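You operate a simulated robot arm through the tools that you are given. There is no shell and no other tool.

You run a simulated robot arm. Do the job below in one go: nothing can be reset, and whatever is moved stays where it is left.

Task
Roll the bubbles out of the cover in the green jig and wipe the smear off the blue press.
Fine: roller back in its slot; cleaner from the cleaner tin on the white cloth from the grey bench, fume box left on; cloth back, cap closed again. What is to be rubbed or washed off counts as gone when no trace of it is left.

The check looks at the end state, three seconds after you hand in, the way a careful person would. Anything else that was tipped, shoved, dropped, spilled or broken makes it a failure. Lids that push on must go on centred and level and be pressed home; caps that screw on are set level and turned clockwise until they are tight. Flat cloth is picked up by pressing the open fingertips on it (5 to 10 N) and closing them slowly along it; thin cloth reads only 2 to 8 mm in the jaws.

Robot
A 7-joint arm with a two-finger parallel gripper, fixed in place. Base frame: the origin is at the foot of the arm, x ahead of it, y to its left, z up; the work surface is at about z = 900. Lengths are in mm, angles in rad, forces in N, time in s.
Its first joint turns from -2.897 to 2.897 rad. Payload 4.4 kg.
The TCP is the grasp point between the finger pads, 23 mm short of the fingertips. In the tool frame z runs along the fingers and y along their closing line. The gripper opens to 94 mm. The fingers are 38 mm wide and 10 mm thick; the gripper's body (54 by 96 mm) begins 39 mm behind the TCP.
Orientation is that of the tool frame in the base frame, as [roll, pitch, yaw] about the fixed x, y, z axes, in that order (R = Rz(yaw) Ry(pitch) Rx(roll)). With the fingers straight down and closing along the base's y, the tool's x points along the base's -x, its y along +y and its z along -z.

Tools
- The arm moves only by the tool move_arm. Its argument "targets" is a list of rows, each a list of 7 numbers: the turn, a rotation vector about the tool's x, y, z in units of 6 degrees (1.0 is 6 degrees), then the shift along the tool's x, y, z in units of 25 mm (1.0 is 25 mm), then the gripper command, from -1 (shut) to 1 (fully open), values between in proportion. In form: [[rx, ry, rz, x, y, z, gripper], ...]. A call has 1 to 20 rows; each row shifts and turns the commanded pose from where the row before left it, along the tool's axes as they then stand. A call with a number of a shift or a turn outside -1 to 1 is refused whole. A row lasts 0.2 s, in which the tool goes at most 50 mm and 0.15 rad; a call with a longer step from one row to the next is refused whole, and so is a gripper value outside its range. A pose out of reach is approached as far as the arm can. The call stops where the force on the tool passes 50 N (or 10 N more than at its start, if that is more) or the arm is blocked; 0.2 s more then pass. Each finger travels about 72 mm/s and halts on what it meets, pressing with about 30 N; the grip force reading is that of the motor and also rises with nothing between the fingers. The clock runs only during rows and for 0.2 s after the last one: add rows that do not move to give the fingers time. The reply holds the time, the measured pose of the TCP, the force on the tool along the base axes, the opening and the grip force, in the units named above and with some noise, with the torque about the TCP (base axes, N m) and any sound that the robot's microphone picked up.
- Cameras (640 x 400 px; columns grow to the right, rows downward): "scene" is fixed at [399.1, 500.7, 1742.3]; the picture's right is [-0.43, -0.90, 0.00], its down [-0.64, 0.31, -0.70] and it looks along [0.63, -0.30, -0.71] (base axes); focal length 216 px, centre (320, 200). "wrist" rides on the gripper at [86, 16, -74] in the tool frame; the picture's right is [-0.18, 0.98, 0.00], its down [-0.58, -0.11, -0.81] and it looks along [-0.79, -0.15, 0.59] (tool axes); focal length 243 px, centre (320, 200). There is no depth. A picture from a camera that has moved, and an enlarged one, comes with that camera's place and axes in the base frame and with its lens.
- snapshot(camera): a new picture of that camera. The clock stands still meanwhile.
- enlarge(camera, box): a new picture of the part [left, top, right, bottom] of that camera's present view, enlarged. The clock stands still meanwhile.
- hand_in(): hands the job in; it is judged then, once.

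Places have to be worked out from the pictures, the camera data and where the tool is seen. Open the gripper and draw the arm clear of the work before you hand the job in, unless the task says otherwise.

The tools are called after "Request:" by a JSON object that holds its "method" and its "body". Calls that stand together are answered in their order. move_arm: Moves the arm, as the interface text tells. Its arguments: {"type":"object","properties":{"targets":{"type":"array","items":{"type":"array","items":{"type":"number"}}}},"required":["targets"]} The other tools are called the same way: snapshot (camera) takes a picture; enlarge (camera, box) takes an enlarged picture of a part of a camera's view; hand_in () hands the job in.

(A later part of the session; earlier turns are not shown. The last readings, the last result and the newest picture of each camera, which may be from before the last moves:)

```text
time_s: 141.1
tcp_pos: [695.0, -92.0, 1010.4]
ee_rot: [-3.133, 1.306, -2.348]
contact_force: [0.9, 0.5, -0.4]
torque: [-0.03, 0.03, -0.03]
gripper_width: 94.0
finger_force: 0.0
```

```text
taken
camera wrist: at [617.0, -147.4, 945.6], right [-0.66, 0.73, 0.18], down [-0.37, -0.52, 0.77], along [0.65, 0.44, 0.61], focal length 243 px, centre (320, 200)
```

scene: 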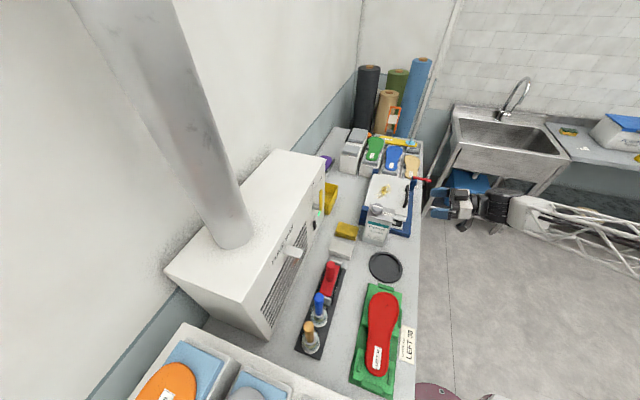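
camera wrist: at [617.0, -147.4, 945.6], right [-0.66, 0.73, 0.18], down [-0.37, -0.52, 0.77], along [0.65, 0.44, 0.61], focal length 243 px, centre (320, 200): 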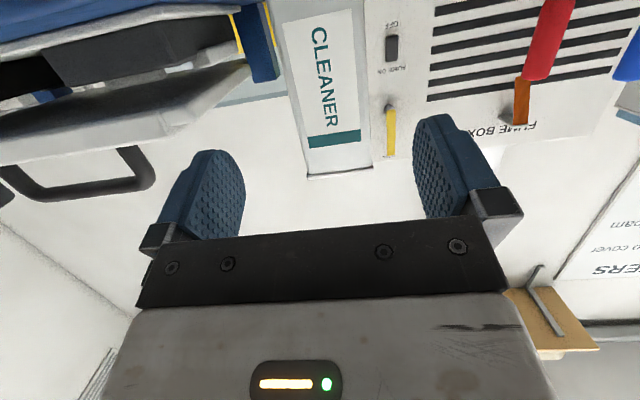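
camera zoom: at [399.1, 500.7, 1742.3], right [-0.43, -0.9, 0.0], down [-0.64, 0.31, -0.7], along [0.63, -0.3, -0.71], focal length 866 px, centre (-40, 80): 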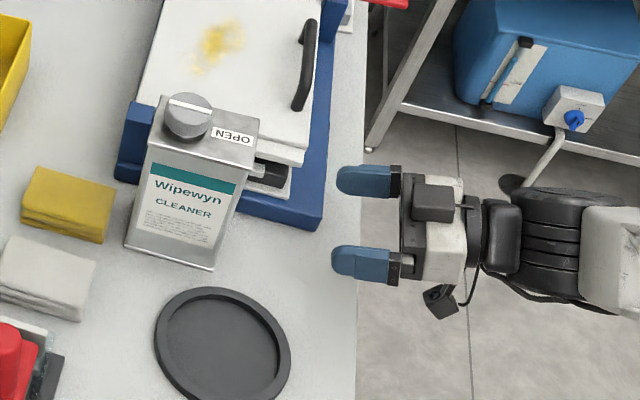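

The lateral line-up matches, and the +u finger will pass well clear of the press lid (u≈657). I'm advancing 144 mm around the tin.

Request:
{"method": "move_arm", "body": {"targets": [[0, 0, 0, -0.1875, 0, 0.695, 1], [0, 0, 0, -0.1875, 0, 0.695, 1], [0, 0, 0, -0.1875, 0, 0.695, 1], [0, 0, 0, -0.1875, 0, 0.695, 1], [0, 0, 0, -0.1875, 0, 0.695, 1], [0, 0, 0, 0, 0, 0, 1]]}}

Request:
{"method": "enlarge", "body": {"camera": "scene", "box": [340, 180, 480, 280]}}

Request:
{"method": "snapshot", "body": {"camera": "wrist"}}

```text
time_s: 142.4
tcp_pos: [756.5, -28.5, 1011.5]
ee_rot: [-3.133, 1.308, -2.349]
contact_force: [-0.8, -0.4, 0.8]
torque: [0.03, -0.03, 0.03]
gripper_width: 94.2
finger_force: 0.0
```

```text
4.00 times, centred on (410, 230) of scene
camera zoom: at [399.1, 500.7, 1742.3], right [-0.43, -0.9, 0.0], down [-0.64, 0.31, -0.7], along [0.63, -0.3, -0.71], focal length 866 px, centre (-40, 80)
```

zoom: 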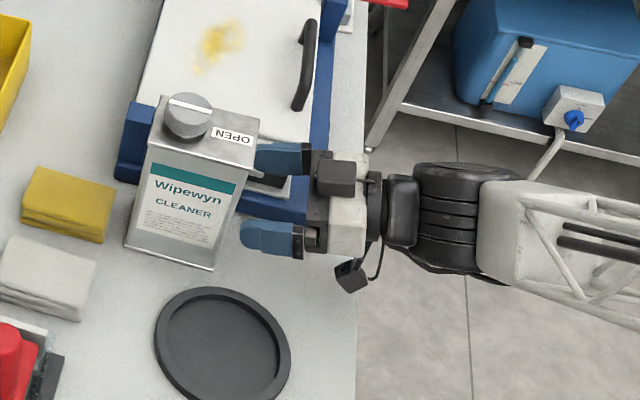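

```text
taken
camera wrist: at [679.9, -83.7, 947.2], right [-0.66, 0.73, 0.18], down [-0.37, -0.52, 0.77], along [0.65, 0.44, 0.61], focal length 243 px, centre (320, 200)
```

wrist: 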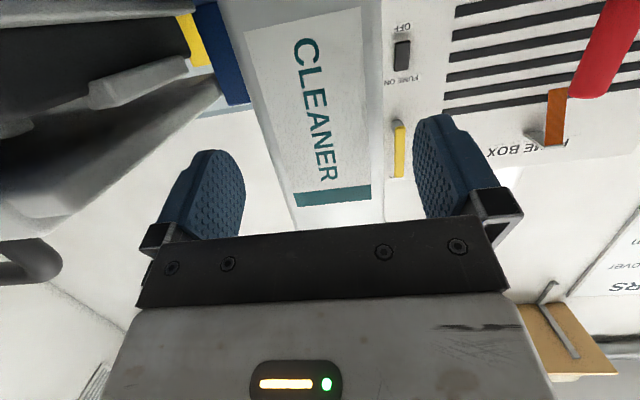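

Still centred. I'm going the last 56 mm in, then closing slowly.

Request:
{"method": "move_arm", "body": {"targets": [[0, 0, 0, -0.145, 0, 0.54, 1], [0, 0, 0, -0.145, 0, 0.54, 1], [0, 0, 0, -0.145, 0, 0.54, 1], [0, 0, 0, -0.145, 0, 0.54, 1], [0, 0, 0, 0, 0, 0, 1]]}}

Request:
{"method": "enlarge", "body": {"camera": "scene", "box": [340, 180, 480, 280]}}

Request:
{"method": "snapshot", "body": {"camera": "wrist"}}

```text
time_s: 143.7
tcp_pos: [798.7, 10.2, 1011.8]
ee_rot: [-3.133, 1.307, -2.352]
contact_force: [-0.3, -0.3, -0.1]
torque: [-0.02, -0.02, 0.01]
gripper_width: 94.0
finger_force: 0.1
```

```text
4.00 times, centred on (410, 230) of scene
camera zoom: at [399.1, 500.7, 1742.3], right [-0.43, -0.9, 0.0], down [-0.64, 0.31, -0.7], along [0.63, -0.3, -0.71], focal length 866 px, centre (-40, 80)
```

zoom: 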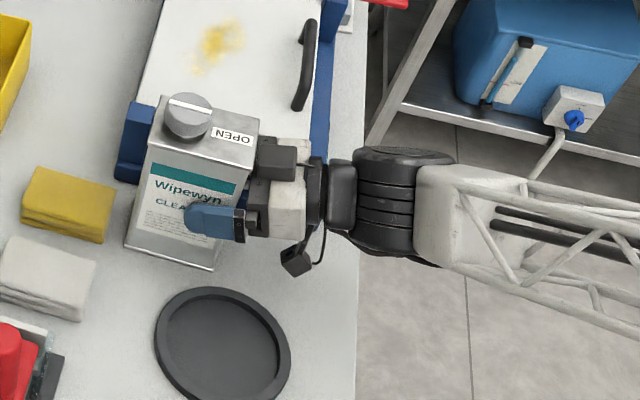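

```text
taken
camera wrist: at [720.6, -44.3, 946.9], right [-0.66, 0.73, 0.18], down [-0.37, -0.52, 0.77], along [0.66, 0.44, 0.61], focal length 243 px, centre (320, 200)
```

wrist: 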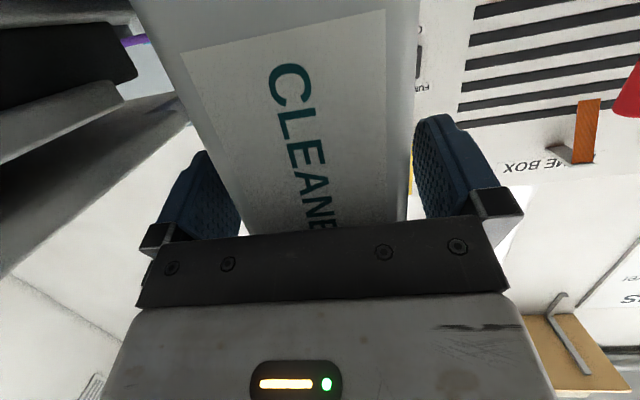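

Request:
{"method": "move_arm", "body": {"targets": [[0, 0, 0, 0, 0, 0, 0.8], [0, 0, 0, 0, 0, 0, 0.65], [0, 0, 0, 0, 0, 0, 0.55], [0, 0, 0, 0, 0, 0, 0.5], [0, 0, 0, 0, 0, 0, 0.45], [0, 0, 0, 0, 0, 0, 0.4], [0, 0, 0, 0, 0, 0, 0.2], [0, 0, 0, 0, 0, 0, -1], [0, 0, 0, 0, 0, 0, -1]]}}

Request:
{"method": "move_arm", "body": {"targets": [[0, 0, 0, -0.1, 0, 0, -1], [0, 0, 0, -0.2, 0, -0.05, -1], [0, 0, 0, -0.3, 0, -0.08, -1], [0, 0, 0, -0.3, 0, -0.08, -1], [0, 0, 0, 0, 0, 0, -1], [0, 0, 0, 0, 0, 0, -1]]}}

Request:
{"method": "enlarge", "body": {"camera": "scene", "box": [340, 180, 480, 280]}}

```text
time_s: 145.7
tcp_pos: [797.3, 11.5, 1011.2]
ee_rot: [-3.134, 1.307, -2.351]
contact_force: [-0.8, 2.4, 1.1]
torque: [0.59, 0.31, 0.06]
gripper_width: 67.9
finger_force: 29.7
```

```text
time_s: 147.1
tcp_pos: [798.3, 11.5, 1034.9]
ee_rot: [-3.134, 1.309, -2.352]
contact_force: [0.3, -0.5, -7.8]
torque: [-0.15, 0.11, 0.02]
gripper_width: 67.9
finger_force: 30.2
```

```text
4.00 times, centred on (410, 230) of scene
camera zoom: at [399.1, 500.7, 1742.3], right [-0.43, -0.9, 0.0], down [-0.64, 0.31, -0.7], along [0.63, -0.3, -0.71], focal length 866 px, centre (-40, 80)
```

zoom: 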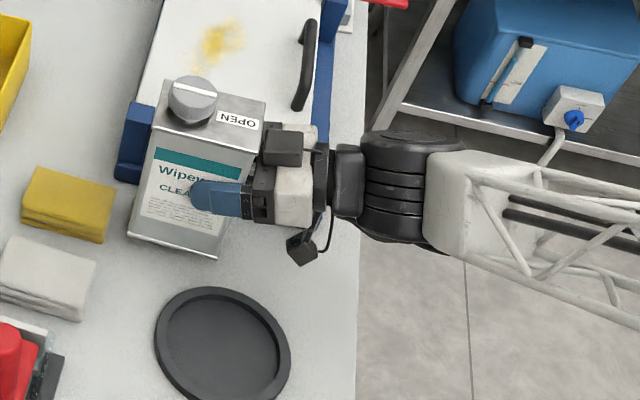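

The tin is held upright and steady with about 0.2 Nm of offset. I'm raising it to clear everything and carrying it, still upright, toward the white cloth (centre about (820,197)).

Request:
{"method": "move_arm", "body": {"targets": [[0, 0, 0, -0.725, 0, -0.195, -1], [0, 0, 0, -0.725, 0, -0.195, -1], [0, 0, 0, -0.725, 0, -0.195, -1], [0, 0, 0, -0.725, 0, -0.195, -1], [0, 0, 0, -0.067, 0.4, 0.25, -1], [0, 0, 0, -0.067, 0.8, 0.25, -1], [0, 0, 0, -0.067, 0.8, 0.25, -1], [0, 0, 0, -0.067, 0.8, 0.25, -1], [0, 0, 0, -0.067, 0.8, 0.25, -1], [0, 0, 0, -0.067, 0.6, 0.25, -1], [0, 0, 0, 0, 0.28, 0, -1], [0, 0, 0, 0, 0, 0, -1]]}}

Request:
{"method": "enlarge", "body": {"camera": "scene", "box": [290, 170, 450, 280]}}

Request:
{"method": "snapshot", "body": {"camera": "wrist"}}

```text
time_s: 149.7
tcp_pos: [746.8, 118.1, 1108.6]
ee_rot: [-3.134, 1.307, -2.352]
contact_force: [0.2, -0.8, -7.8]
torque: [-0.11, 0.16, 0.02]
gripper_width: 67.6
finger_force: 29.5
```

```text
3.64 times, centred on (370, 225) of scene
camera zoom: at [399.1, 500.7, 1742.3], right [-0.43, -0.9, 0.0], down [-0.64, 0.31, -0.7], along [0.63, -0.3, -0.71], focal length 787 px, centre (138, 109)
```

zoom: 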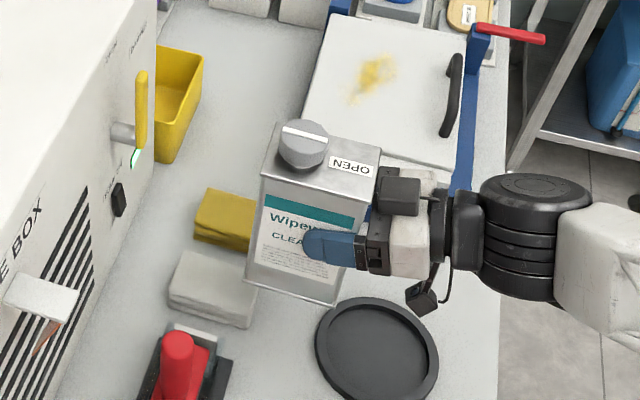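

```text
taken
camera wrist: at [668.9, 63.1, 1043.8], right [-0.66, 0.73, 0.18], down [-0.37, -0.52, 0.77], along [0.66, 0.44, 0.61], focal length 243 px, centre (320, 200)
```

wrist: 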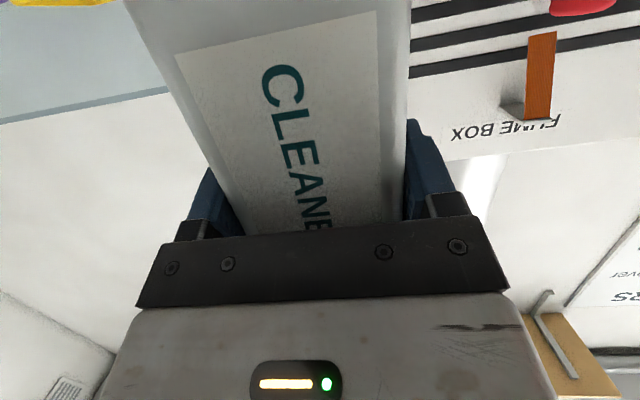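

The tin is over the spot, still upright. I'm starting the tip slowly, 30° first, with the grip point fixed so the mouth travels over the cloth.

Request:
{"method": "move_arm", "body": {"targets": [[0, 0.5, 0, 0, 0, 0, -1], [0, 0.7, 0, 0, 0, 0, -1], [0, 0.7, 0, 0, 0, 0, -1], [0, 0.7, 0, 0, 0, 0, -1], [0, 0.7, 0, 0, 0, 0, -1], [0, 0.7, 0, 0, 0, 0, -1], [0, 0.7, 0, 0, 0, 0, -1], [0, 0.3, 0, 0, 0, 0, -1], [0, 0, 0, 0, 0, 0, -1]]}}

Request:
{"method": "enlarge", "body": {"camera": "scene", "box": [290, 170, 450, 280]}}

Request:
{"method": "snapshot", "body": {"camera": "wrist"}}

```text
time_s: 151.7
tcp_pos: [746.2, 118.4, 1108.8]
ee_rot: [-3.138, 0.783, -2.357]
contact_force: [-0.5, 0.2, -7.7]
torque: [-0.08, 0.06, -0.02]
gripper_width: 67.9
finger_force: 30.0
```

```text
3.64 times, centred on (370, 225) of scene
camera zoom: at [399.1, 500.7, 1742.3], right [-0.43, -0.9, 0.0], down [-0.64, 0.31, -0.7], along [0.63, -0.3, -0.71], focal length 787 px, centre (138, 109)
```

zoom: 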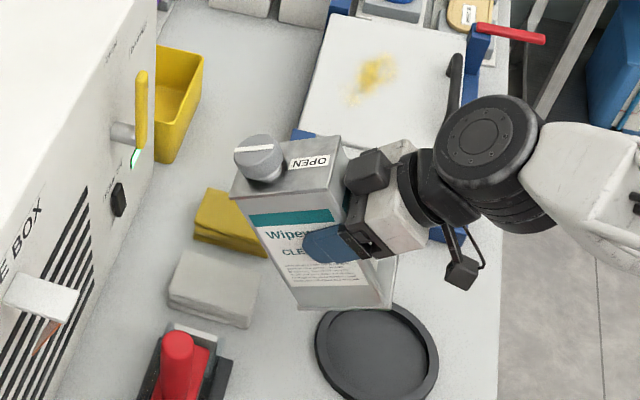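

```text
taken
camera wrist: at [654.6, 49.5, 1100.3], right [-0.6, 0.79, 0.13], down [-0.04, -0.19, 0.98], along [0.8, 0.59, 0.14], focal length 243 px, centre (320, 200)
```

wrist: 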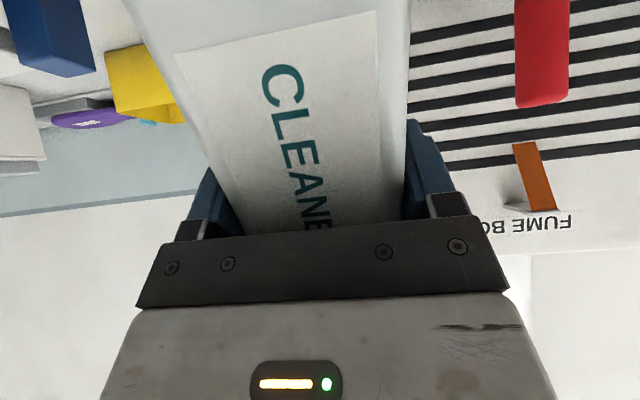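

The grip holds with no slip. I'm tipping further to about 45° while lowering a little.

Request:
{"method": "move_arm", "body": {"targets": [[0, 0.6, 0, 0.1, 0, 0.17, -1], [0, 0.6, 0, 0.1, 0, 0.17, -1], [0, 0.6, 0, 0.1, 0, 0.17, -1], [0, 0.7, 0, 0.1, 0, 0.17, -1], [0, 0, 0, 0, 0, 0, -1]]}}

Request:
{"method": "enlarge", "body": {"camera": "scene", "box": [290, 170, 450, 280]}}

```text
time_s: 152.8
tcp_pos: [748.3, 119.8, 1088.3]
ee_rot: [-3.14, 0.522, -2.356]
contact_force: [-0.2, -0.8, -7.8]
torque: [-0.02, 0.02, -0.03]
gripper_width: 67.8
finger_force: 30.0
```

```text
3.64 times, centred on (370, 225) of scene
camera zoom: at [399.1, 500.7, 1742.3], right [-0.43, -0.9, 0.0], down [-0.64, 0.31, -0.7], along [0.63, -0.3, -0.71], focal length 787 px, centre (138, 109)
```

zoom: 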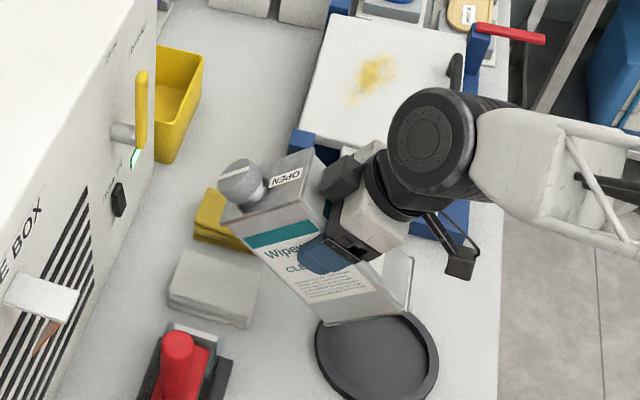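

The mouth is above the cloth centre as computed. Next step: to about 60°, watching sound, weight and the cloth.

Request:
{"method": "move_arm", "body": {"targets": [[0, 0.5, 0, 0.06, 0, 0.19, -1], [0, 0.5, 0, 0.06, 0, 0.19, -1], [0, 0.5, 0, 0.06, 0, 0.19, -1], [0, 0, 0, 0, 0, 0, -1]]}}

Request:
{"method": "enlarge", "body": {"camera": "scene", "box": [290, 170, 450, 280]}}

Request:
{"method": "move_arm", "body": {"targets": [[0, 0.5, 0, 0.05, 0, 0.19, -1], [0, 0.5, 0, 0.05, 0, 0.19, -1], [0, 0, 0, 0, 0, 0, -1]]}}

Request:
{"method": "enlarge", "body": {"camera": "scene", "box": [290, 170, 450, 280]}}

```text
time_s: 153.8
tcp_pos: [750.2, 123.6, 1074.1]
ee_rot: [-3.138, 0.364, -2.357]
contact_force: [-1.0, -0.6, -8.4]
torque: [0.01, 0.03, 0.0]
gripper_width: 67.8
finger_force: 30.1
```

```text
3.64 times, centred on (370, 225) of scene
camera zoom: at [399.1, 500.7, 1742.3], right [-0.43, -0.9, 0.0], down [-0.64, 0.31, -0.7], along [0.63, -0.3, -0.71], focal length 787 px, centre (138, 109)
```

zoom: 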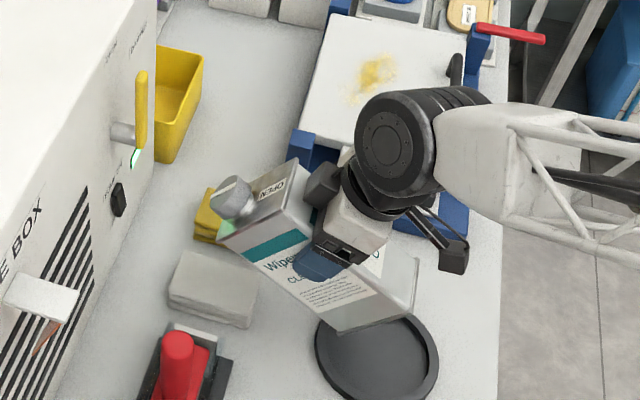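

```text
time_s: 154.7
tcp_pos: [752.2, 124.6, 1065.1]
ee_rot: [-3.14, 0.261, -2.357]
contact_force: [-0.2, -0.4, -8.6]
torque: [0.07, 0.02, 0.02]
gripper_width: 67.8
finger_force: 29.7
```

```text
3.64 times, centred on (370, 225) of scene
camera zoom: at [399.1, 500.7, 1742.3], right [-0.43, -0.9, 0.0], down [-0.64, 0.31, -0.7], along [0.63, -0.3, -0.71], focal length 787 px, centre (138, 109)
```

zoom: 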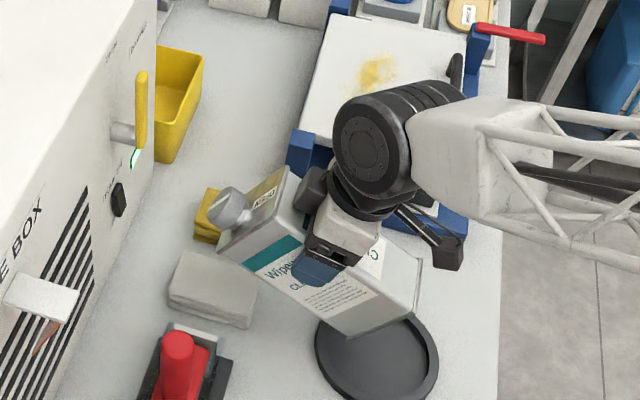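

At 60° nothing is flowing yet. I'm nudging back to stay centred and tipping on toward 75°.

Request:
{"method": "move_arm", "body": {"targets": [[0, 0.4, 0, 0.14, 0, 0.15, -1], [0, 0.4, 0, 0.14, 0, 0.15, -1], [0, 0.4, 0, 0.12, 0, 0.15, -1], [0, 0, 0, 0, 0, 0, -1]]}}

Request:
{"method": "enlarge", "body": {"camera": "scene", "box": [290, 170, 450, 280]}}

Request:
{"method": "move_arm", "body": {"targets": [[0, 0.4, 0, 0.08, 0, 0.15, -1], [0, 0.4, 0, 0.08, 0, 0.15, -1], [0, 0.4, 0, 0.06, 0, 0.15, -1], [0, 0, 0, 0, 0, 0, -1]]}}

Request:
{"method": "enlarge", "body": {"camera": "scene", "box": [290, 170, 450, 280]}}

```text
time_s: 155.7
tcp_pos: [743.9, 117.2, 1052.3]
ee_rot: [-3.14, 0.137, -2.358]
contact_force: [-0.2, -0.5, -8.8]
torque: [0.05, -0.01, 0.01]
gripper_width: 67.6
finger_force: 29.8
```

```text
3.64 times, centred on (370, 225) of scene
camera zoom: at [399.1, 500.7, 1742.3], right [-0.43, -0.9, 0.0], down [-0.64, 0.31, -0.7], along [0.63, -0.3, -0.71], focal length 787 px, centre (138, 109)
```

zoom: 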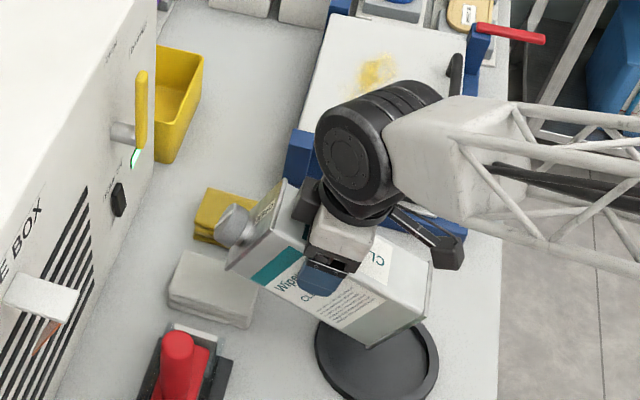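

```text
time_s: 156.7
tcp_pos: [743.0, 115.7, 1039.4]
ee_rot: [-3.141, 0.008, -2.358]
contact_force: [0.6, -1.1, -8.6]
torque: [0.05, -0.06, 0.06]
gripper_width: 68.0
finger_force: 29.7
```

```text
3.64 times, centred on (370, 225) of scene
camera zoom: at [399.1, 500.7, 1742.3], right [-0.43, -0.9, 0.0], down [-0.64, 0.31, -0.7], along [0.63, -0.3, -0.71], focal length 787 px, centre (138, 109)
```

zoom: 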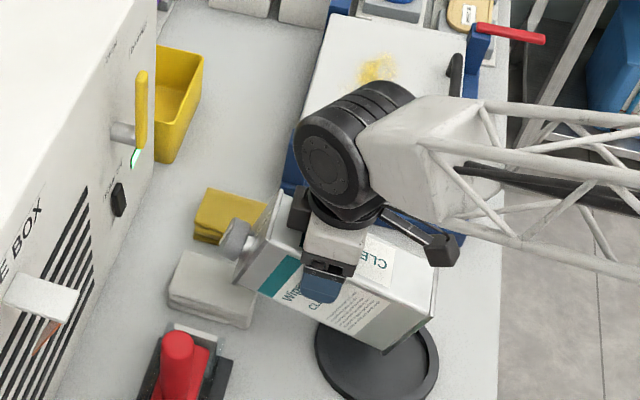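

At 75° it's still dry and the weight is unchanged. I'm continuing to 90° at this height.

Request:
{"method": "move_arm", "body": {"targets": [[0, 0.4, 0, 0, 0, 0, -1], [0, 0.4, 0, 0, 0, 0, -1], [0, 0.4, 0, 0, 0, 0, -1], [0, 0, 0, 0, 0, 0, -1]]}}

Request:
{"method": "enlarge", "body": {"camera": "scene", "box": [290, 170, 450, 280]}}

Request:
{"method": "move_arm", "body": {"targets": [[0, 0.4, 0, 0, 0, 0, -1], [0, 0.4, 0, 0, 0, 0, -1], [0, 0.4, 0, 0, 0, 0, -1], [0, 0, 0, 0, 0, 0, -1]]}}

Request:
{"method": "enlarge", "body": {"camera": "scene", "box": [290, 170, 450, 280]}}

Request:
{"method": "snapshot", "body": {"camera": "wrist"}}

```text
time_s: 157.7
tcp_pos: [743.0, 114.9, 1040.5]
ee_rot: [-3.141, -0.117, -2.359]
contact_force: [-0.4, -0.5, -7.5]
torque: [0.07, -0.08, 0.03]
gripper_width: 67.9
finger_force: 29.9
```

```text
3.64 times, centred on (370, 225) of scene
camera zoom: at [399.1, 500.7, 1742.3], right [-0.43, -0.9, 0.0], down [-0.64, 0.31, -0.7], along [0.63, -0.3, -0.71], focal length 787 px, centre (138, 109)
```

zoom: 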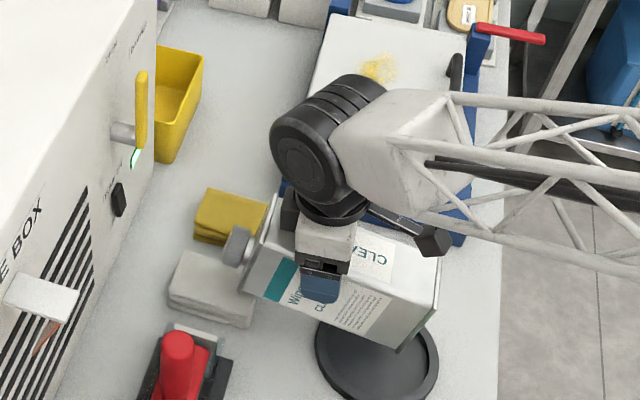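

```text
time_s: 158.7
tcp_pos: [743.2, 113.4, 1038.4]
ee_rot: [-3.14, -0.242, -2.36]
contact_force: [-0.6, 0.0, -8.6]
torque: [0.11, -0.1, 0.04]
gripper_width: 67.9
finger_force: 30.1
```

```text
3.64 times, centred on (370, 225) of scene
camera zoom: at [399.1, 500.7, 1742.3], right [-0.43, -0.9, 0.0], down [-0.64, 0.31, -0.7], along [0.63, -0.3, -0.71], focal length 787 px, centre (138, 109)
```

zoom: 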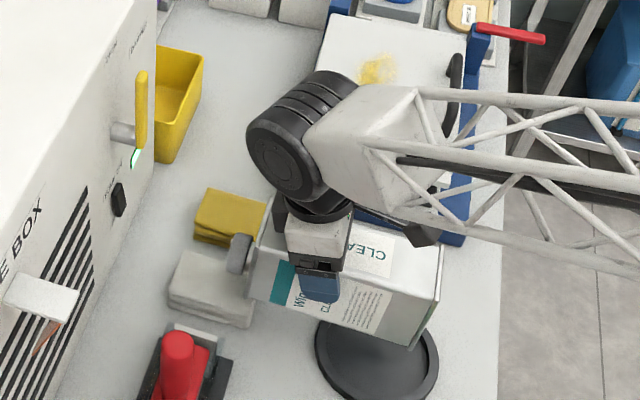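

```text
taken
camera wrist: at [685.3, 79.6, 1132.5], right [-0.57, 0.82, -0.05], down [0.61, 0.46, 0.64], along [0.55, 0.34, -0.76], focal length 243 px, centre (320, 200)
```

wrist: 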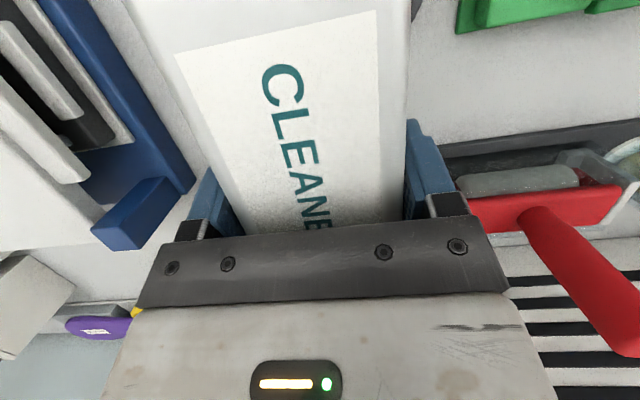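

About 89° and still dry. I'll keep tipping in small steps, shifting forward so the mouth stays over the cloth centre.

Request:
{"method": "move_arm", "body": {"targets": [[0, 0.4, 0, -0.155, 0, -0.14, -1], [0, 0.4, 0, -0.155, 0, -0.14, -1], [0, 0, 0, 0, 0, 0, -1]]}}

Request:
{"method": "enlarge", "body": {"camera": "scene", "box": [310, 200, 390, 280]}}

Request:
{"method": "move_arm", "body": {"targets": [[0, 0.4, 0, -0.155, 0, -0.14, -1], [0, 0.4, 0, -0.155, 0, -0.14, -1], [0, 0, 0, 0, 0, 0, -1]]}}

Request:
{"method": "enlarge", "body": {"camera": "scene", "box": [310, 200, 390, 280]}}

```text
time_s: 159.4
tcp_pos: [748.8, 120.0, 1044.2]
ee_rot: [-3.14, -0.329, -2.358]
contact_force: [0.9, 0.0, -8.0]
torque: [0.12, -0.08, 0.01]
gripper_width: 67.9
finger_force: 29.8
```

```text
5.00 times, centred on (350, 240) of scene
camera zoom: at [399.1, 500.7, 1742.3], right [-0.43, -0.9, 0.0], down [-0.64, 0.31, -0.7], along [0.63, -0.3, -0.71], focal length 1082 px, centre (170, 0)
```

zoom: 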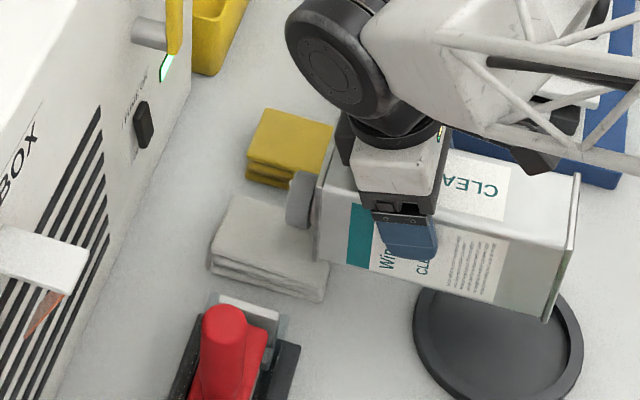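

```text
time_s: 160.2
tcp_pos: [756.6, 128.1, 1048.7]
ee_rot: [-3.14, -0.411, -2.358]
contact_force: [0.6, -1.2, -8.2]
torque: [0.14, -0.1, -0.01]
gripper_width: 68.1
finger_force: 30.4
```

```text
5.00 times, centred on (350, 240) of scene
camera zoom: at [399.1, 500.7, 1742.3], right [-0.43, -0.9, 0.0], down [-0.64, 0.31, -0.7], along [0.63, -0.3, -0.71], focal length 1082 px, centre (170, 0)
```

zoom: 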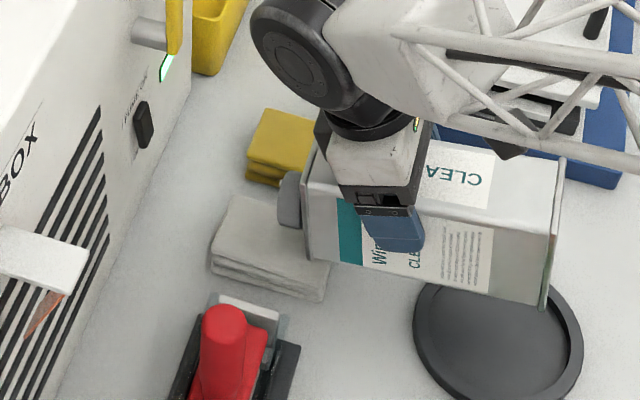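

98° now, with the mouth right over the cloth. I'm continuing to tip.

Request:
{"method": "move_arm", "body": {"targets": [[0, 0.4, 0, -0.155, 0, -0.16, -1], [0, 0.4, 0, -0.155, 0, -0.16, -1], [0, 0.4, 0, -0.155, 0, -0.16, -1], [0, 0, 0, 0, 0, 0, -1]]}}

Request:
{"method": "enlarge", "body": {"camera": "scene", "box": [310, 200, 390, 280]}}

Request:
{"method": "move_arm", "body": {"targets": [[0, 0.4, 0, -0.155, 0, -0.16, -1], [0, 0.4, 0, -0.155, 0, -0.16, -1], [0, 0, 0, 0, 0, 0, -1]]}}

Request:
{"method": "enlarge", "body": {"camera": "scene", "box": [310, 200, 390, 280]}}

```text
time_s: 161.2
tcp_pos: [767.5, 139.3, 1053.4]
ee_rot: [-3.14, -0.537, -2.359]
contact_force: [0.2, 0.3, -7.8]
torque: [0.16, -0.15, -0.02]
gripper_width: 67.9
finger_force: 29.3
```

```text
5.00 times, centred on (350, 240) of scene
camera zoom: at [399.1, 500.7, 1742.3], right [-0.43, -0.9, 0.0], down [-0.64, 0.31, -0.7], along [0.63, -0.3, -0.71], focal length 1082 px, centre (170, 0)
```

zoom: 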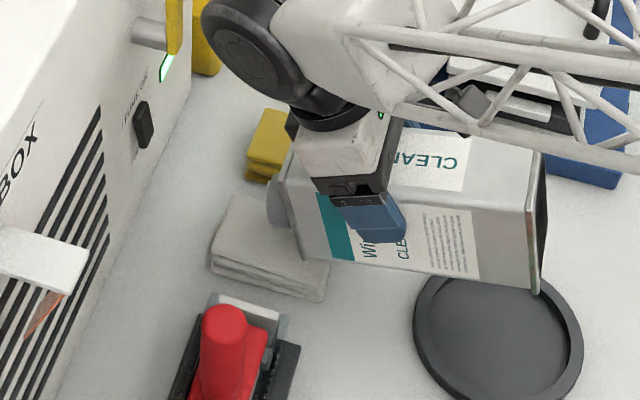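

```text
time_s: 162.1
tcp_pos: [775.9, 147.9, 1057.7]
ee_rot: [-3.138, -0.622, -2.36]
contact_force: [-1.2, 1.0, -8.4]
torque: [0.1, -0.12, -0.01]
gripper_width: 68.2
finger_force: 30.6
```

```text
5.00 times, centred on (350, 240) of scene
camera zoom: at [399.1, 500.7, 1742.3], right [-0.43, -0.9, 0.0], down [-0.64, 0.31, -0.7], along [0.63, -0.3, -0.71], focal length 1082 px, centre (170, 0)
```

zoom: 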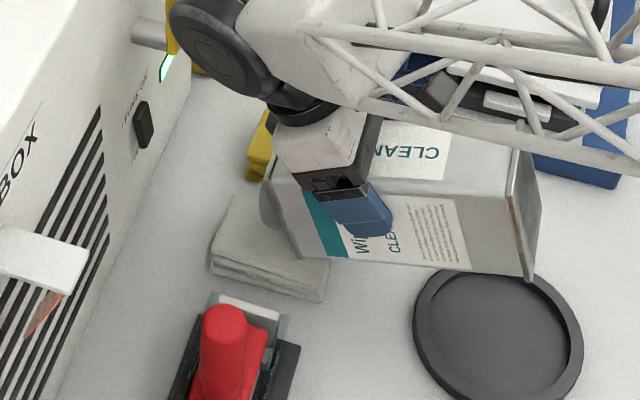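

110° and no flow yet, and my wrist is getting near the fume box face. I'll shift the pose away from the box, hold a moment and check for drips.

Request:
{"method": "move_arm", "body": {"targets": [[0, 0, 0, 0.5, 0, 0.35, -1], [0, 0, 0, 0.3, 0, 0.2, -1], [0, 0, 0, 0, 0, 0, -1], [0, 0, 0, 0, 0, 0, -1], [0, 0, 0, 0, 0, 0, -1], [0, 0, 0, 0, 0, 0, -1], [0, 0, 0, 0, 0, 0, -1], [0, 0, 0, 0, 0, 0, -1]]}}

Request:
{"method": "enlarge", "body": {"camera": "scene", "box": [310, 200, 390, 280]}}

Request:
{"method": "snapshot", "body": {"camera": "wrist"}}

```text
time_s: 163.8
tcp_pos: [757.4, 129.7, 1058.4]
ee_rot: [-3.137, -0.618, -2.36]
contact_force: [0.8, -0.4, -8.6]
torque: [0.13, -0.13, 0.01]
gripper_width: 67.8
finger_force: 29.9
```

```text
5.00 times, centred on (350, 240) of scene
camera zoom: at [399.1, 500.7, 1742.3], right [-0.43, -0.9, 0.0], down [-0.64, 0.31, -0.7], along [0.63, -0.3, -0.71], focal length 1082 px, centre (170, 0)
```

zoom: 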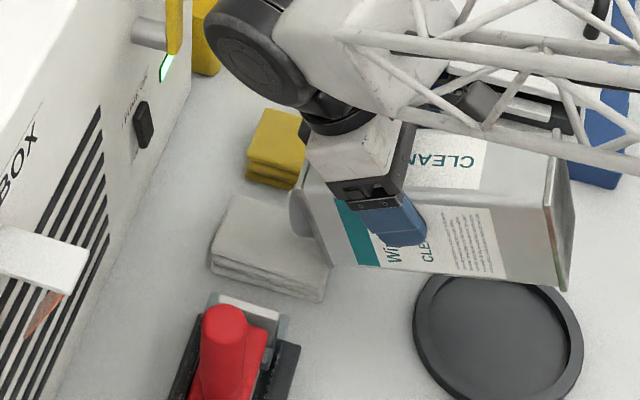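

```text
taken
camera wrist: at [727.0, 122.2, 1167.9], right [-0.59, 0.8, -0.11], down [0.74, 0.59, 0.32], along [0.32, 0.11, -0.94], focal length 243 px, centre (320, 200)
```

wrist: 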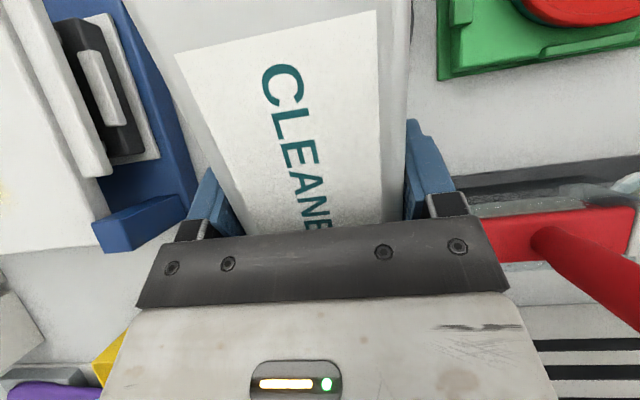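

There's no flow at all with the mouth over the cloth. I'll bring the tin back upright and open the cap further, checking whether it has a stop.

Request:
{"method": "move_arm", "body": {"targets": [[0, 0, 0, 0.35, 0, -0.49, -1], [0, 0, 0, 0.35, 0, -0.49, -1], [0, 0, 0, 0.35, 0, -0.49, -1], [0, -0.9, 0, 0, 0, 0, -1], [0, -0.9, 0, 0, 0, 0, -1], [0, -0.9, 0, 0, 0, 0, -1], [0, -0.9, 0, 0, 0, 0, -1], [0, -0.9, 0, 0, 0, 0, -1], [0, -0.9, 0, 0, 0, 0, -1], [0, -0.9, 0, 0, 0, 0, -1], [0, -0.9, 0, 0, 0, 0, -1], [0, -0.9, 0, 0, 0, 0, -1], [0, -0.9, 0, 0, 0, 0, -1], [0, -0.5, 0, 0, 0, 0, -1]]}}

Request:
{"method": "move_arm", "body": {"targets": [[0, -0.9, 0, 0, 0, 0, -1], [0, -0.9, 0, 0, 0, 0, -1], [0, -0.9, 0, 0, 0, 0, -1], [0, -0.9, 0, 0, 0, 0, -1], [0, -0.9, 0, 0, 0, 0, -1], [0, -0.9, 0, 0, 0, 0, -1], [0, -0.9, 0, 0, 0, 0, -1], [0, -0.9, 0, 0, 0, 0, -1], [0, -0.9, 0, 0, 0, 0, -1], [0, -0.5, 0, 0, 0, 0, -1], [0, 0, 0, 0, 0, 0, -1]]}}

Request:
{"method": "enlarge", "body": {"camera": "scene", "box": [290, 170, 450, 280]}}

```text
time_s: 166.8
tcp_pos: [758.6, 128.8, 1101.8]
ee_rot: [-3.141, 0.376, -2.359]
contact_force: [0.1, 0.5, -7.9]
torque: [-0.01, 0.0, 0.02]
gripper_width: 67.7
finger_force: 30.1
```

```text
time_s: 169.2
tcp_pos: [759.5, 130.7, 1102.4]
ee_rot: [-3.135, 1.275, -2.35]
contact_force: [0.2, -0.3, -8.0]
torque: [-0.11, 0.13, 0.0]
gripper_width: 67.6
finger_force: 30.0
```

```text
3.64 times, centred on (370, 225) of scene
camera zoom: at [399.1, 500.7, 1742.3], right [-0.43, -0.9, 0.0], down [-0.64, 0.31, -0.7], along [0.63, -0.3, -0.71], focal length 787 px, centre (138, 109)
```

zoom: 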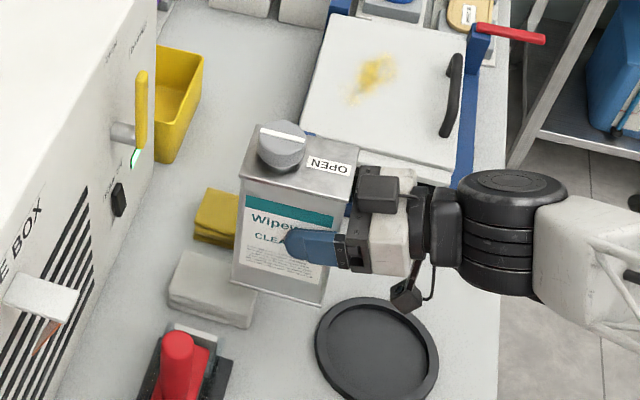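

The tin is upright again. 110° may simply not be steep enough, so I'll level the tool and roll the tin about the tool axis instead. That can go much further and keeps my wrist clear of the fume box. First I raise it and move to u≈549, n≈682.

Request:
{"method": "move_arm", "body": {"targets": [[0, 0, 0, -0.74, 0, -0.225, -1], [0, 0, 0, -0.74, 0, -0.225, -1], [0, 0, 0, -0.74, 0, -0.225, -1], [0, -0.7075, 0, 0, 0, 0, -1], [0, -0.7075, 0, 0, 0, 0, -1], [0, -0.7075, 0, 0, 0, 0, -1], [0, -0.7075, 0, 0, 0, 0, -1], [0, 0, 0, 0, -0.84, 0.42, -1], [0, 0, 0, 0, -0.84, 0.42, -1], [0, 0, 0, 0, -0.84, 0.42, -1], [0, 0, 0, 0, -0.84, 0.42, -1], [0, 0, 0, 0, -0.84, 0.42, -1], [0, 0, 0, 0, 0, 0, -1]]}}

Request:
{"method": "snapshot", "body": {"camera": "scene"}}

Request:
{"method": "enlarge", "body": {"camera": "scene", "box": [290, 150, 450, 280]}}

```text
time_s: 172.1
tcp_pos: [869.2, 91.6, 1159.4]
ee_rot: [-0.958, 1.567, -0.174]
contact_force: [0.0, 0.2, -9.0]
torque: [-0.19, 0.14, -0.01]
gripper_width: 67.9
finger_force: 29.7
```

```text
taken
```

scene: 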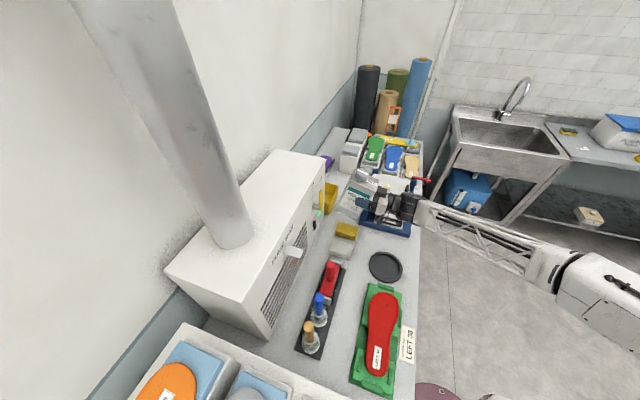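

```text
3.08 times, centred on (370, 215) of scene
camera zoom: at [399.1, 500.7, 1742.3], right [-0.43, -0.9, 0.0], down [-0.64, 0.31, -0.7], along [0.63, -0.3, -0.71], focal length 666 px, centre (166, 154)
```

zoom: 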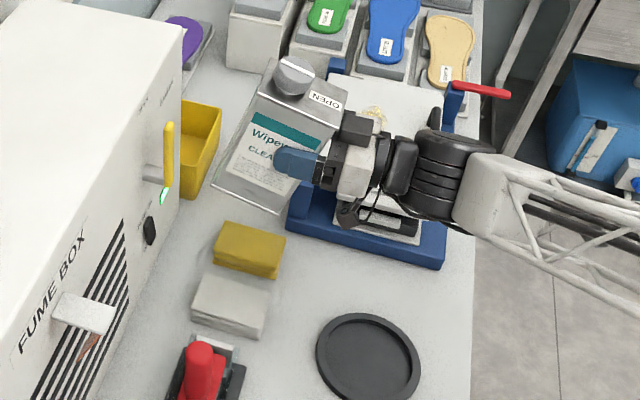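

The tool is horizontal and clear. I'm rolling the tin so its top goes toward -u, over the cloth, starting with 54°.

Request:
{"method": "move_arm", "body": {"targets": [[0, 0, -0.5, 0, 0, 0, -1], [0, 0, -0.75, 0, 0, 0, -1], [0, 0, -0.75, 0, 0, 0, -1], [0, 0, -0.75, 0, 0, 0, -1], [0, 0, -0.75, 0, 0, 0, -1], [0, 0, -0.75, 0, 0, 0, -1], [0, 0, -0.75, 0, 0, 0, -1], [0, 0, -0.75, 0, 0, 0, -1], [0, 0, -0.75, 0, 0, 0, -1], [0, 0, -0.75, 0, 0, 0, -1], [0, 0, -0.75, 0, 0, 0, -1], [0, 0, -0.75, 0, 0, 0, -1], [0, 0, -0.25, 0, 0, 0, -1]]}}

Request:
{"method": "enlarge", "body": {"camera": "scene", "box": [290, 150, 450, 280]}}

```text
time_s: 174.8
tcp_pos: [868.5, 92.4, 1160.7]
ee_rot: [-1.569, 0.624, -0.788]
contact_force: [-0.7, -1.6, -8.0]
torque: [-0.13, 0.23, -0.02]
gripper_width: 67.8
finger_force: 30.4
```

```text
3.08 times, centred on (370, 215) of scene
camera zoom: at [399.1, 500.7, 1742.3], right [-0.43, -0.9, 0.0], down [-0.64, 0.31, -0.7], along [0.63, -0.3, -0.71], focal length 666 px, centre (166, 154)
```

zoom: 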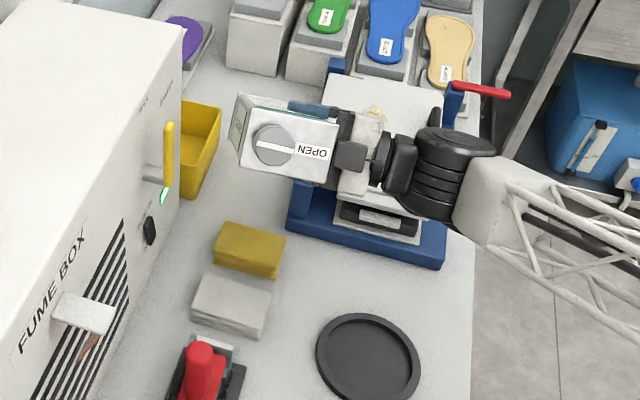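

The roll works well. I'm continuing to 90°.

Request:
{"method": "move_arm", "body": {"targets": [[0, 0, -0.75, 0, 0, 0, -1], [0, 0, -0.75, 0, 0, 0, -1], [0, 0, -0.75, 0, 0, 0, -1], [0, 0, -0.75, 0, 0, 0, -1], [0, 0, -0.75, 0, 0, 0, -1], [0, 0, -0.75, 0, 0, 0, -1], [0, 0, -0.75, 0, 0, 0, -1], [0, 0, -0.75, 0, 0, 0, -1], [0, 0, 0, 0, 0, 0, -1]]}}

Request:
{"method": "enlarge", "body": {"camera": "scene", "box": [290, 150, 450, 280]}}

```text
time_s: 176.8
tcp_pos: [908.0, 76.5, 1286.6]
ee_rot: [-1.644, 0.216, -0.789]
contact_force: [0.6, 0.1, -8.5]
torque: [-0.14, 0.26, 0.0]
gripper_width: 68.0
finger_force: 29.9
out of reach, approached as far as the arm can: row 1, 2, 3, 4, 5, 6, 7, 8
```

```text
3.08 times, centred on (370, 215) of scene
camera zoom: at [399.1, 500.7, 1742.3], right [-0.43, -0.9, 0.0], down [-0.64, 0.31, -0.7], along [0.63, -0.3, -0.71], focal length 666 px, centre (166, 154)
```

zoom: 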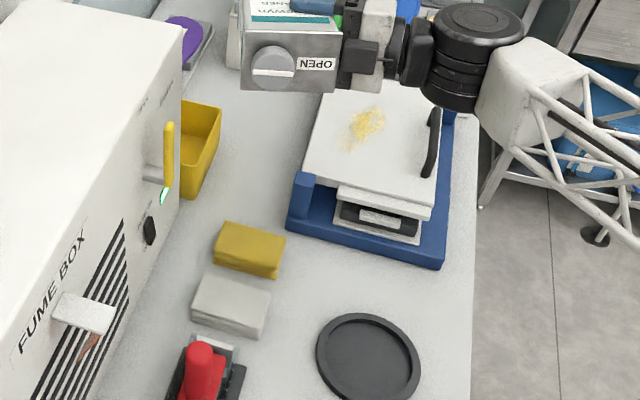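

The wrist reached a joint limit and the arm drifted up, with nothing hit. I'll reverse the roll to get back, then use the opposite direction, which should have a large range.

Request:
{"method": "move_arm", "body": {"targets": [[0, 0, 0.75, 0, 0, 0, -1], [0, 0, 0.75, 0, 0, 0, -1], [0, 0, 0.75, 0, 0, 0, -1], [0, 0, 0.75, 0, 0, 0, -1], [0, 0, 0.75, 0, 0, 0, -1], [0, 0, 0.75, 0, 0, 0, -1], [0, 0, 0.75, 0, 0, 0, -1], [0, 0, 0.75, 0, 0, 0, -1], [0, 0, 0, 0, 0, 0, -1], [0, 0, 0, 0, 0, 0, -1]]}}

Request:
{"method": "enlarge", "body": {"camera": "scene", "box": [290, 150, 450, 280]}}

```text
time_s: 179.1
tcp_pos: [907.9, 77.6, 1285.4]
ee_rot: [-1.638, 0.823, -0.825]
contact_force: [0.0, 0.6, -8.6]
torque: [-0.15, 0.2, 0.0]
gripper_width: 67.8
finger_force: 29.8
```

```text
3.08 times, centred on (370, 215) of scene
camera zoom: at [399.1, 500.7, 1742.3], right [-0.43, -0.9, 0.0], down [-0.64, 0.31, -0.7], along [0.63, -0.3, -0.71], focal length 666 px, centre (166, 154)
```

zoom: 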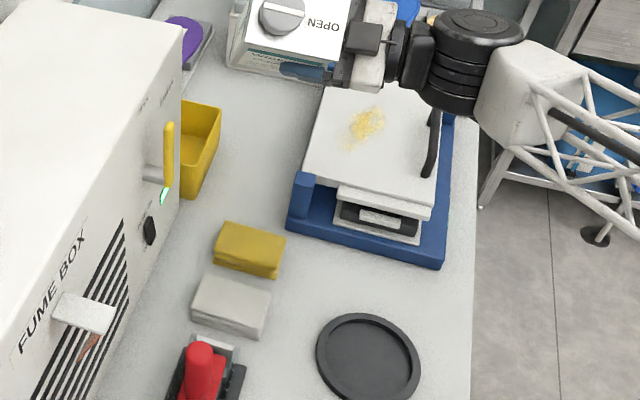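

I'm now at (908, 78, 1285) and about 43° rolled. I'll roll back upright, travel to u≈345 at this height, then lower a little.

Request:
{"method": "move_arm", "body": {"targets": [[0, 0, 0.8875, 0, 0, 0, -1], [0, 0, 0.8875, 0, 0, 0, -1], [0, 0, 0.8875, 0, 0, 0, -1], [0, 0, 0.8875, 0, 0, 0, -1], [0, 0, 0.8875, 0, 0, 0, -1], [0, 0, 0.8875, 0, 0, 0, -1], [0, 0, 0.8875, 0, 0, 0, -1], [0, 0, 0.8875, 0, 0, 0, -1], [0, 0, 0, 0, 0, 0, -1]]}}

Request:
{"method": "move_arm", "body": {"targets": [[0, 0, 0, 0, 0.5, -0.06, -1], [0, 0, 0, 0, 0.9, -0.06, -1], [0, 0, 0, 0, 0.9, -0.06, -1], [0, 0, 0, 0, 0.9, -0.06, -1], [0, 0, 0, 0, 0.9, -0.06, -1], [0, 0, 0, 0, 0.9, -0.06, -1], [0, 0, 0, 0, 0.9, -0.06, -1], [0, 0, 0, 0, 0.9, -0.06, -1], [0, 0, 0, 0, 0.9, -0.06, -1], [0, 0, 0, 0, 0.9, -0.06, -1], [0, 0, 0, 0, 0.9, -0.06, -1], [0, 0, 0, 0, 0.2, 0, -1], [0, 0, 0, 0, 0, 0, -1]]}}

Request:
{"method": "snapshot", "body": {"camera": "scene"}}

```text
time_s: 181.1
tcp_pos: [908.3, 77.6, 1285.0]
ee_rot: [-3.102, 1.524, -2.305]
contact_force: [0.0, 0.0, -8.2]
torque: [-0.18, 0.2, 0.0]
gripper_width: 67.9
finger_force: 29.6
```

```text
time_s: 183.8
tcp_pos: [724.4, 234.9, 1285.0]
ee_rot: [-3.078, 1.523, -2.282]
contact_force: [-0.6, 0.0, -7.5]
torque: [-0.15, 0.14, -0.01]
gripper_width: 67.8
finger_force: 30.0
```

```text
taken
```

scene: 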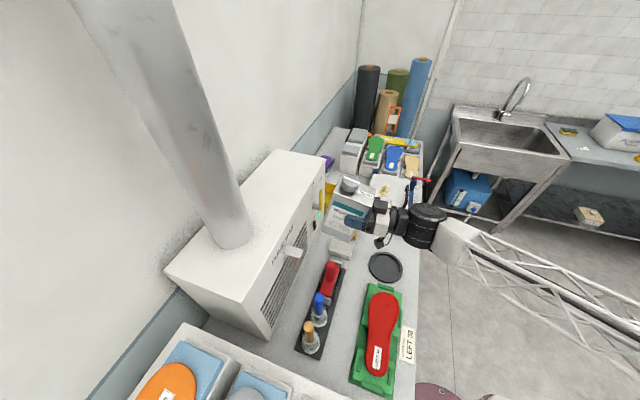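

I'm over u≈346, n≈678. I'll lower to z≈1215, still above the roller handle, and roll the other way to about 72°.

Request:
{"method": "move_arm", "body": {"targets": [[0, 0, 0, 0.9, 0, 0, -1], [0, 0, 0, 0.9, 0, 0, -1], [0, 0, 0, 0.9, 0, 0, -1], [0, 0, 0, 0, 0, 0, -1], [0, 0, 0.5, 0, 0, 0, -1], [0, 0, 0.75, 0, 0, 0, -1], [0, 0, 0.75, 0, 0, 0, -1], [0, 0, 0.75, 0, 0, 0, -1], [0, 0, 0.75, 0, 0, 0, -1]]}}

Request:
{"method": "move_arm", "body": {"targets": [[0, 0, 0.75, 0, 0, 0, -1], [0, 0, 0.75, 0, 0, 0, -1], [0, 0, 0.75, 0, 0, 0, -1], [0, 0, 0.75, 0, 0, 0, -1], [0, 0, 0.75, 0, 0, 0, -1], [0, 0, 0.75, 0, 0, 0, -1], [0, 0, 0.75, 0, 0, 0, -1], [0, 0, 0.75, 0, 0, 0, -1], [0, 0, 0.75, 0, 0, 0, -1], [0, 0, 0.75, 0, 0, 0, -1], [0, 0, 0.5, 0, 0, 0, -1], [0, 0, 0, 0, 0, 0, -1]]}}

Request:
{"method": "enlarge", "body": {"camera": "scene", "box": [270, 170, 430, 290]}}

```text
time_s: 185.8
tcp_pos: [720.6, 232.2, 1218.2]
ee_rot: [1.702, 1.202, 2.488]
contact_force: [0.1, 0.5, -8.0]
torque: [-0.15, 0.12, 0.01]
gripper_width: 67.9
finger_force: 30.1
```

```text
time_s: 188.4
tcp_pos: [721.3, 232.7, 1218.1]
ee_rot: [1.621, 0.368, 2.386]
contact_force: [-0.1, 0.7, -8.8]
torque: [-0.22, 0.09, -0.03]
gripper_width: 67.8
finger_force: 30.2
```

```text
3.33 times, centred on (350, 230) of scene
camera zoom: at [399.1, 500.7, 1742.3], right [-0.43, -0.9, 0.0], down [-0.64, 0.31, -0.7], along [0.63, -0.3, -0.71], focal length 722 px, centre (220, 100)
```

zoom: 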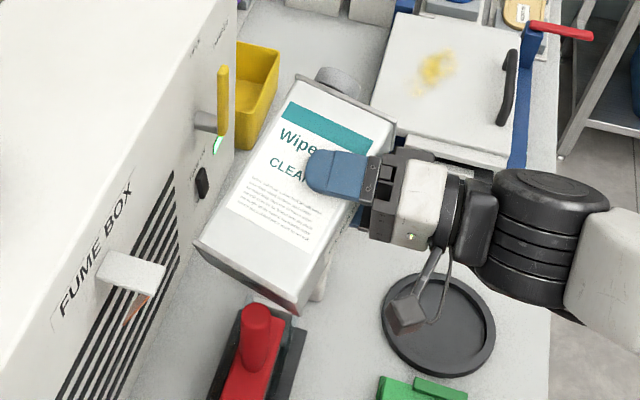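

The roll in this direction is free. I'm continuing to about 100°, then lowering by 50 mm with the mouth above the cloth.

Request:
{"method": "move_arm", "body": {"targets": [[0, 0, 0.75, 0, 0, 0, -1], [0, 0, 0.75, 0, 0, 0, -1], [0, 0, 0.75, 0, 0, 0, -1], [0, 0, 0.75, 0, 0, 0, -1], [0, 0, 0.75, 0, 0, 0, -1], [0, 0, 0.75, 0, 0, 0, -1], [0, 0, 0.75, 0, 0, 0, -1], [0, 0, 0.4, 0, 0, 0, -1], [0, 0, 0, -0.117, -0.656, 0, -1], [0, 0, 0, -0.117, -0.656, 0, -1], [0, 0, 0, -0.117, -0.656, 0, -1], [0, 0, 0, 0, 0, 0, -1]]}}

Request:
{"method": "enlarge", "body": {"camera": "scene", "box": [270, 170, 430, 290]}}

```text
time_s: 191.1
tcp_pos: [717.1, 232.5, 1167.6]
ee_rot: [1.619, -0.222, 2.358]
contact_force: [-0.2, -0.6, -7.6]
torque: [-0.19, 0.1, -0.03]
gripper_width: 67.8
finger_force: 30.2
```

```text
3.33 times, centred on (350, 230) of scene
camera zoom: at [399.1, 500.7, 1742.3], right [-0.43, -0.9, 0.0], down [-0.64, 0.31, -0.7], along [0.63, -0.3, -0.71], focal length 722 px, centre (220, 100)
```

zoom: 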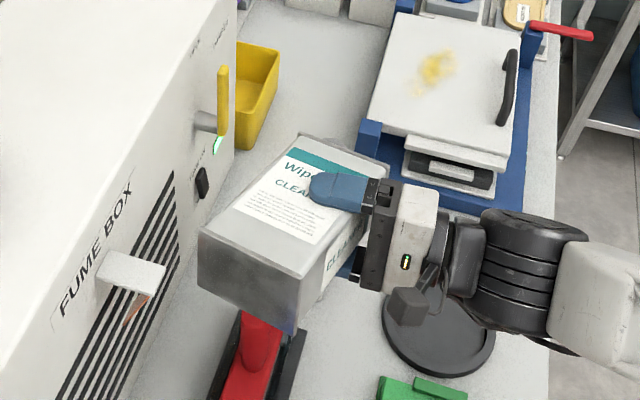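

100° and the mouth is above the cloth, still dry. I'm rolling on to about 125° while keeping the mouth over the cloth.

Request:
{"method": "move_arm", "body": {"targets": [[0, 0, 0.7, -0.155, -0.153, 0, -1], [0, 0, 0.7, -0.155, -0.153, 0, -1], [0, 0, 0.7, -0.155, -0.153, 0, -1], [0, 0, 0, 0, 0, 0, -1]]}}

Request:
{"method": "enlarge", "body": {"camera": "scene", "box": [270, 170, 430, 290]}}

Request:
{"method": "move_arm", "body": {"targets": [[0, 0, 0.7, -0.155, -0.153, 0.1, -1], [0, 0, 0.7, -0.155, -0.153, 0.1, -1], [0, 0, 0.7, -0.155, -0.153, 0.1, -1], [0, 0, 0, 0, 0, 0, -1]]}}

Request:
{"method": "enlarge", "body": {"camera": "scene", "box": [270, 170, 430, 290]}}

```text
time_s: 192.1
tcp_pos: [721.8, 226.9, 1153.7]
ee_rot: [1.62, -0.443, 2.345]
contact_force: [-0.1, 0.0, -7.6]
torque: [-0.21, 0.11, 0.01]
gripper_width: 67.7
finger_force: 29.6
```

```text
3.33 times, centred on (350, 230) of scene
camera zoom: at [399.1, 500.7, 1742.3], right [-0.43, -0.9, 0.0], down [-0.64, 0.31, -0.7], along [0.63, -0.3, -0.71], focal length 722 px, centre (220, 100)
```

zoom: 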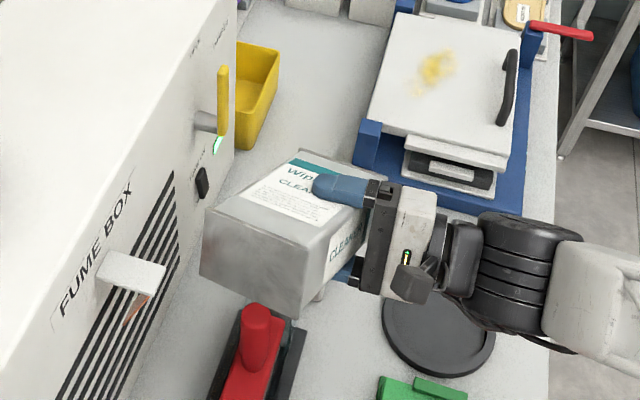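

```text
time_s: 193.1
tcp_pos: [730.9, 228.6, 1138.5]
ee_rot: [1.629, -0.662, 2.331]
contact_force: [0.5, 0.4, -7.9]
torque: [-0.21, 0.14, 0.0]
gripper_width: 68.1
finger_force: 29.9
```

```text
3.33 times, centred on (350, 230) of scene
camera zoom: at [399.1, 500.7, 1742.3], right [-0.43, -0.9, 0.0], down [-0.64, 0.31, -0.7], along [0.63, -0.3, -0.71], focal length 722 px, centre (220, 100)
```

zoom: 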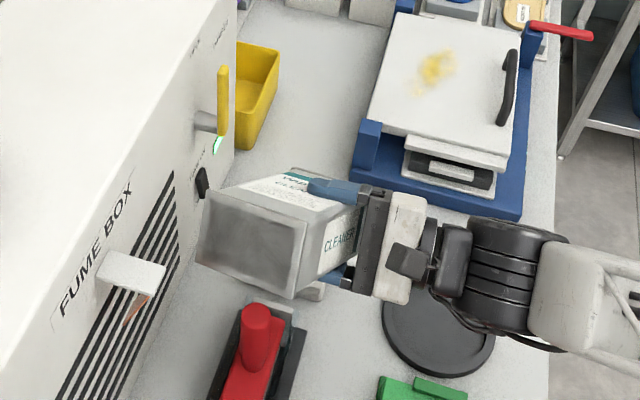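

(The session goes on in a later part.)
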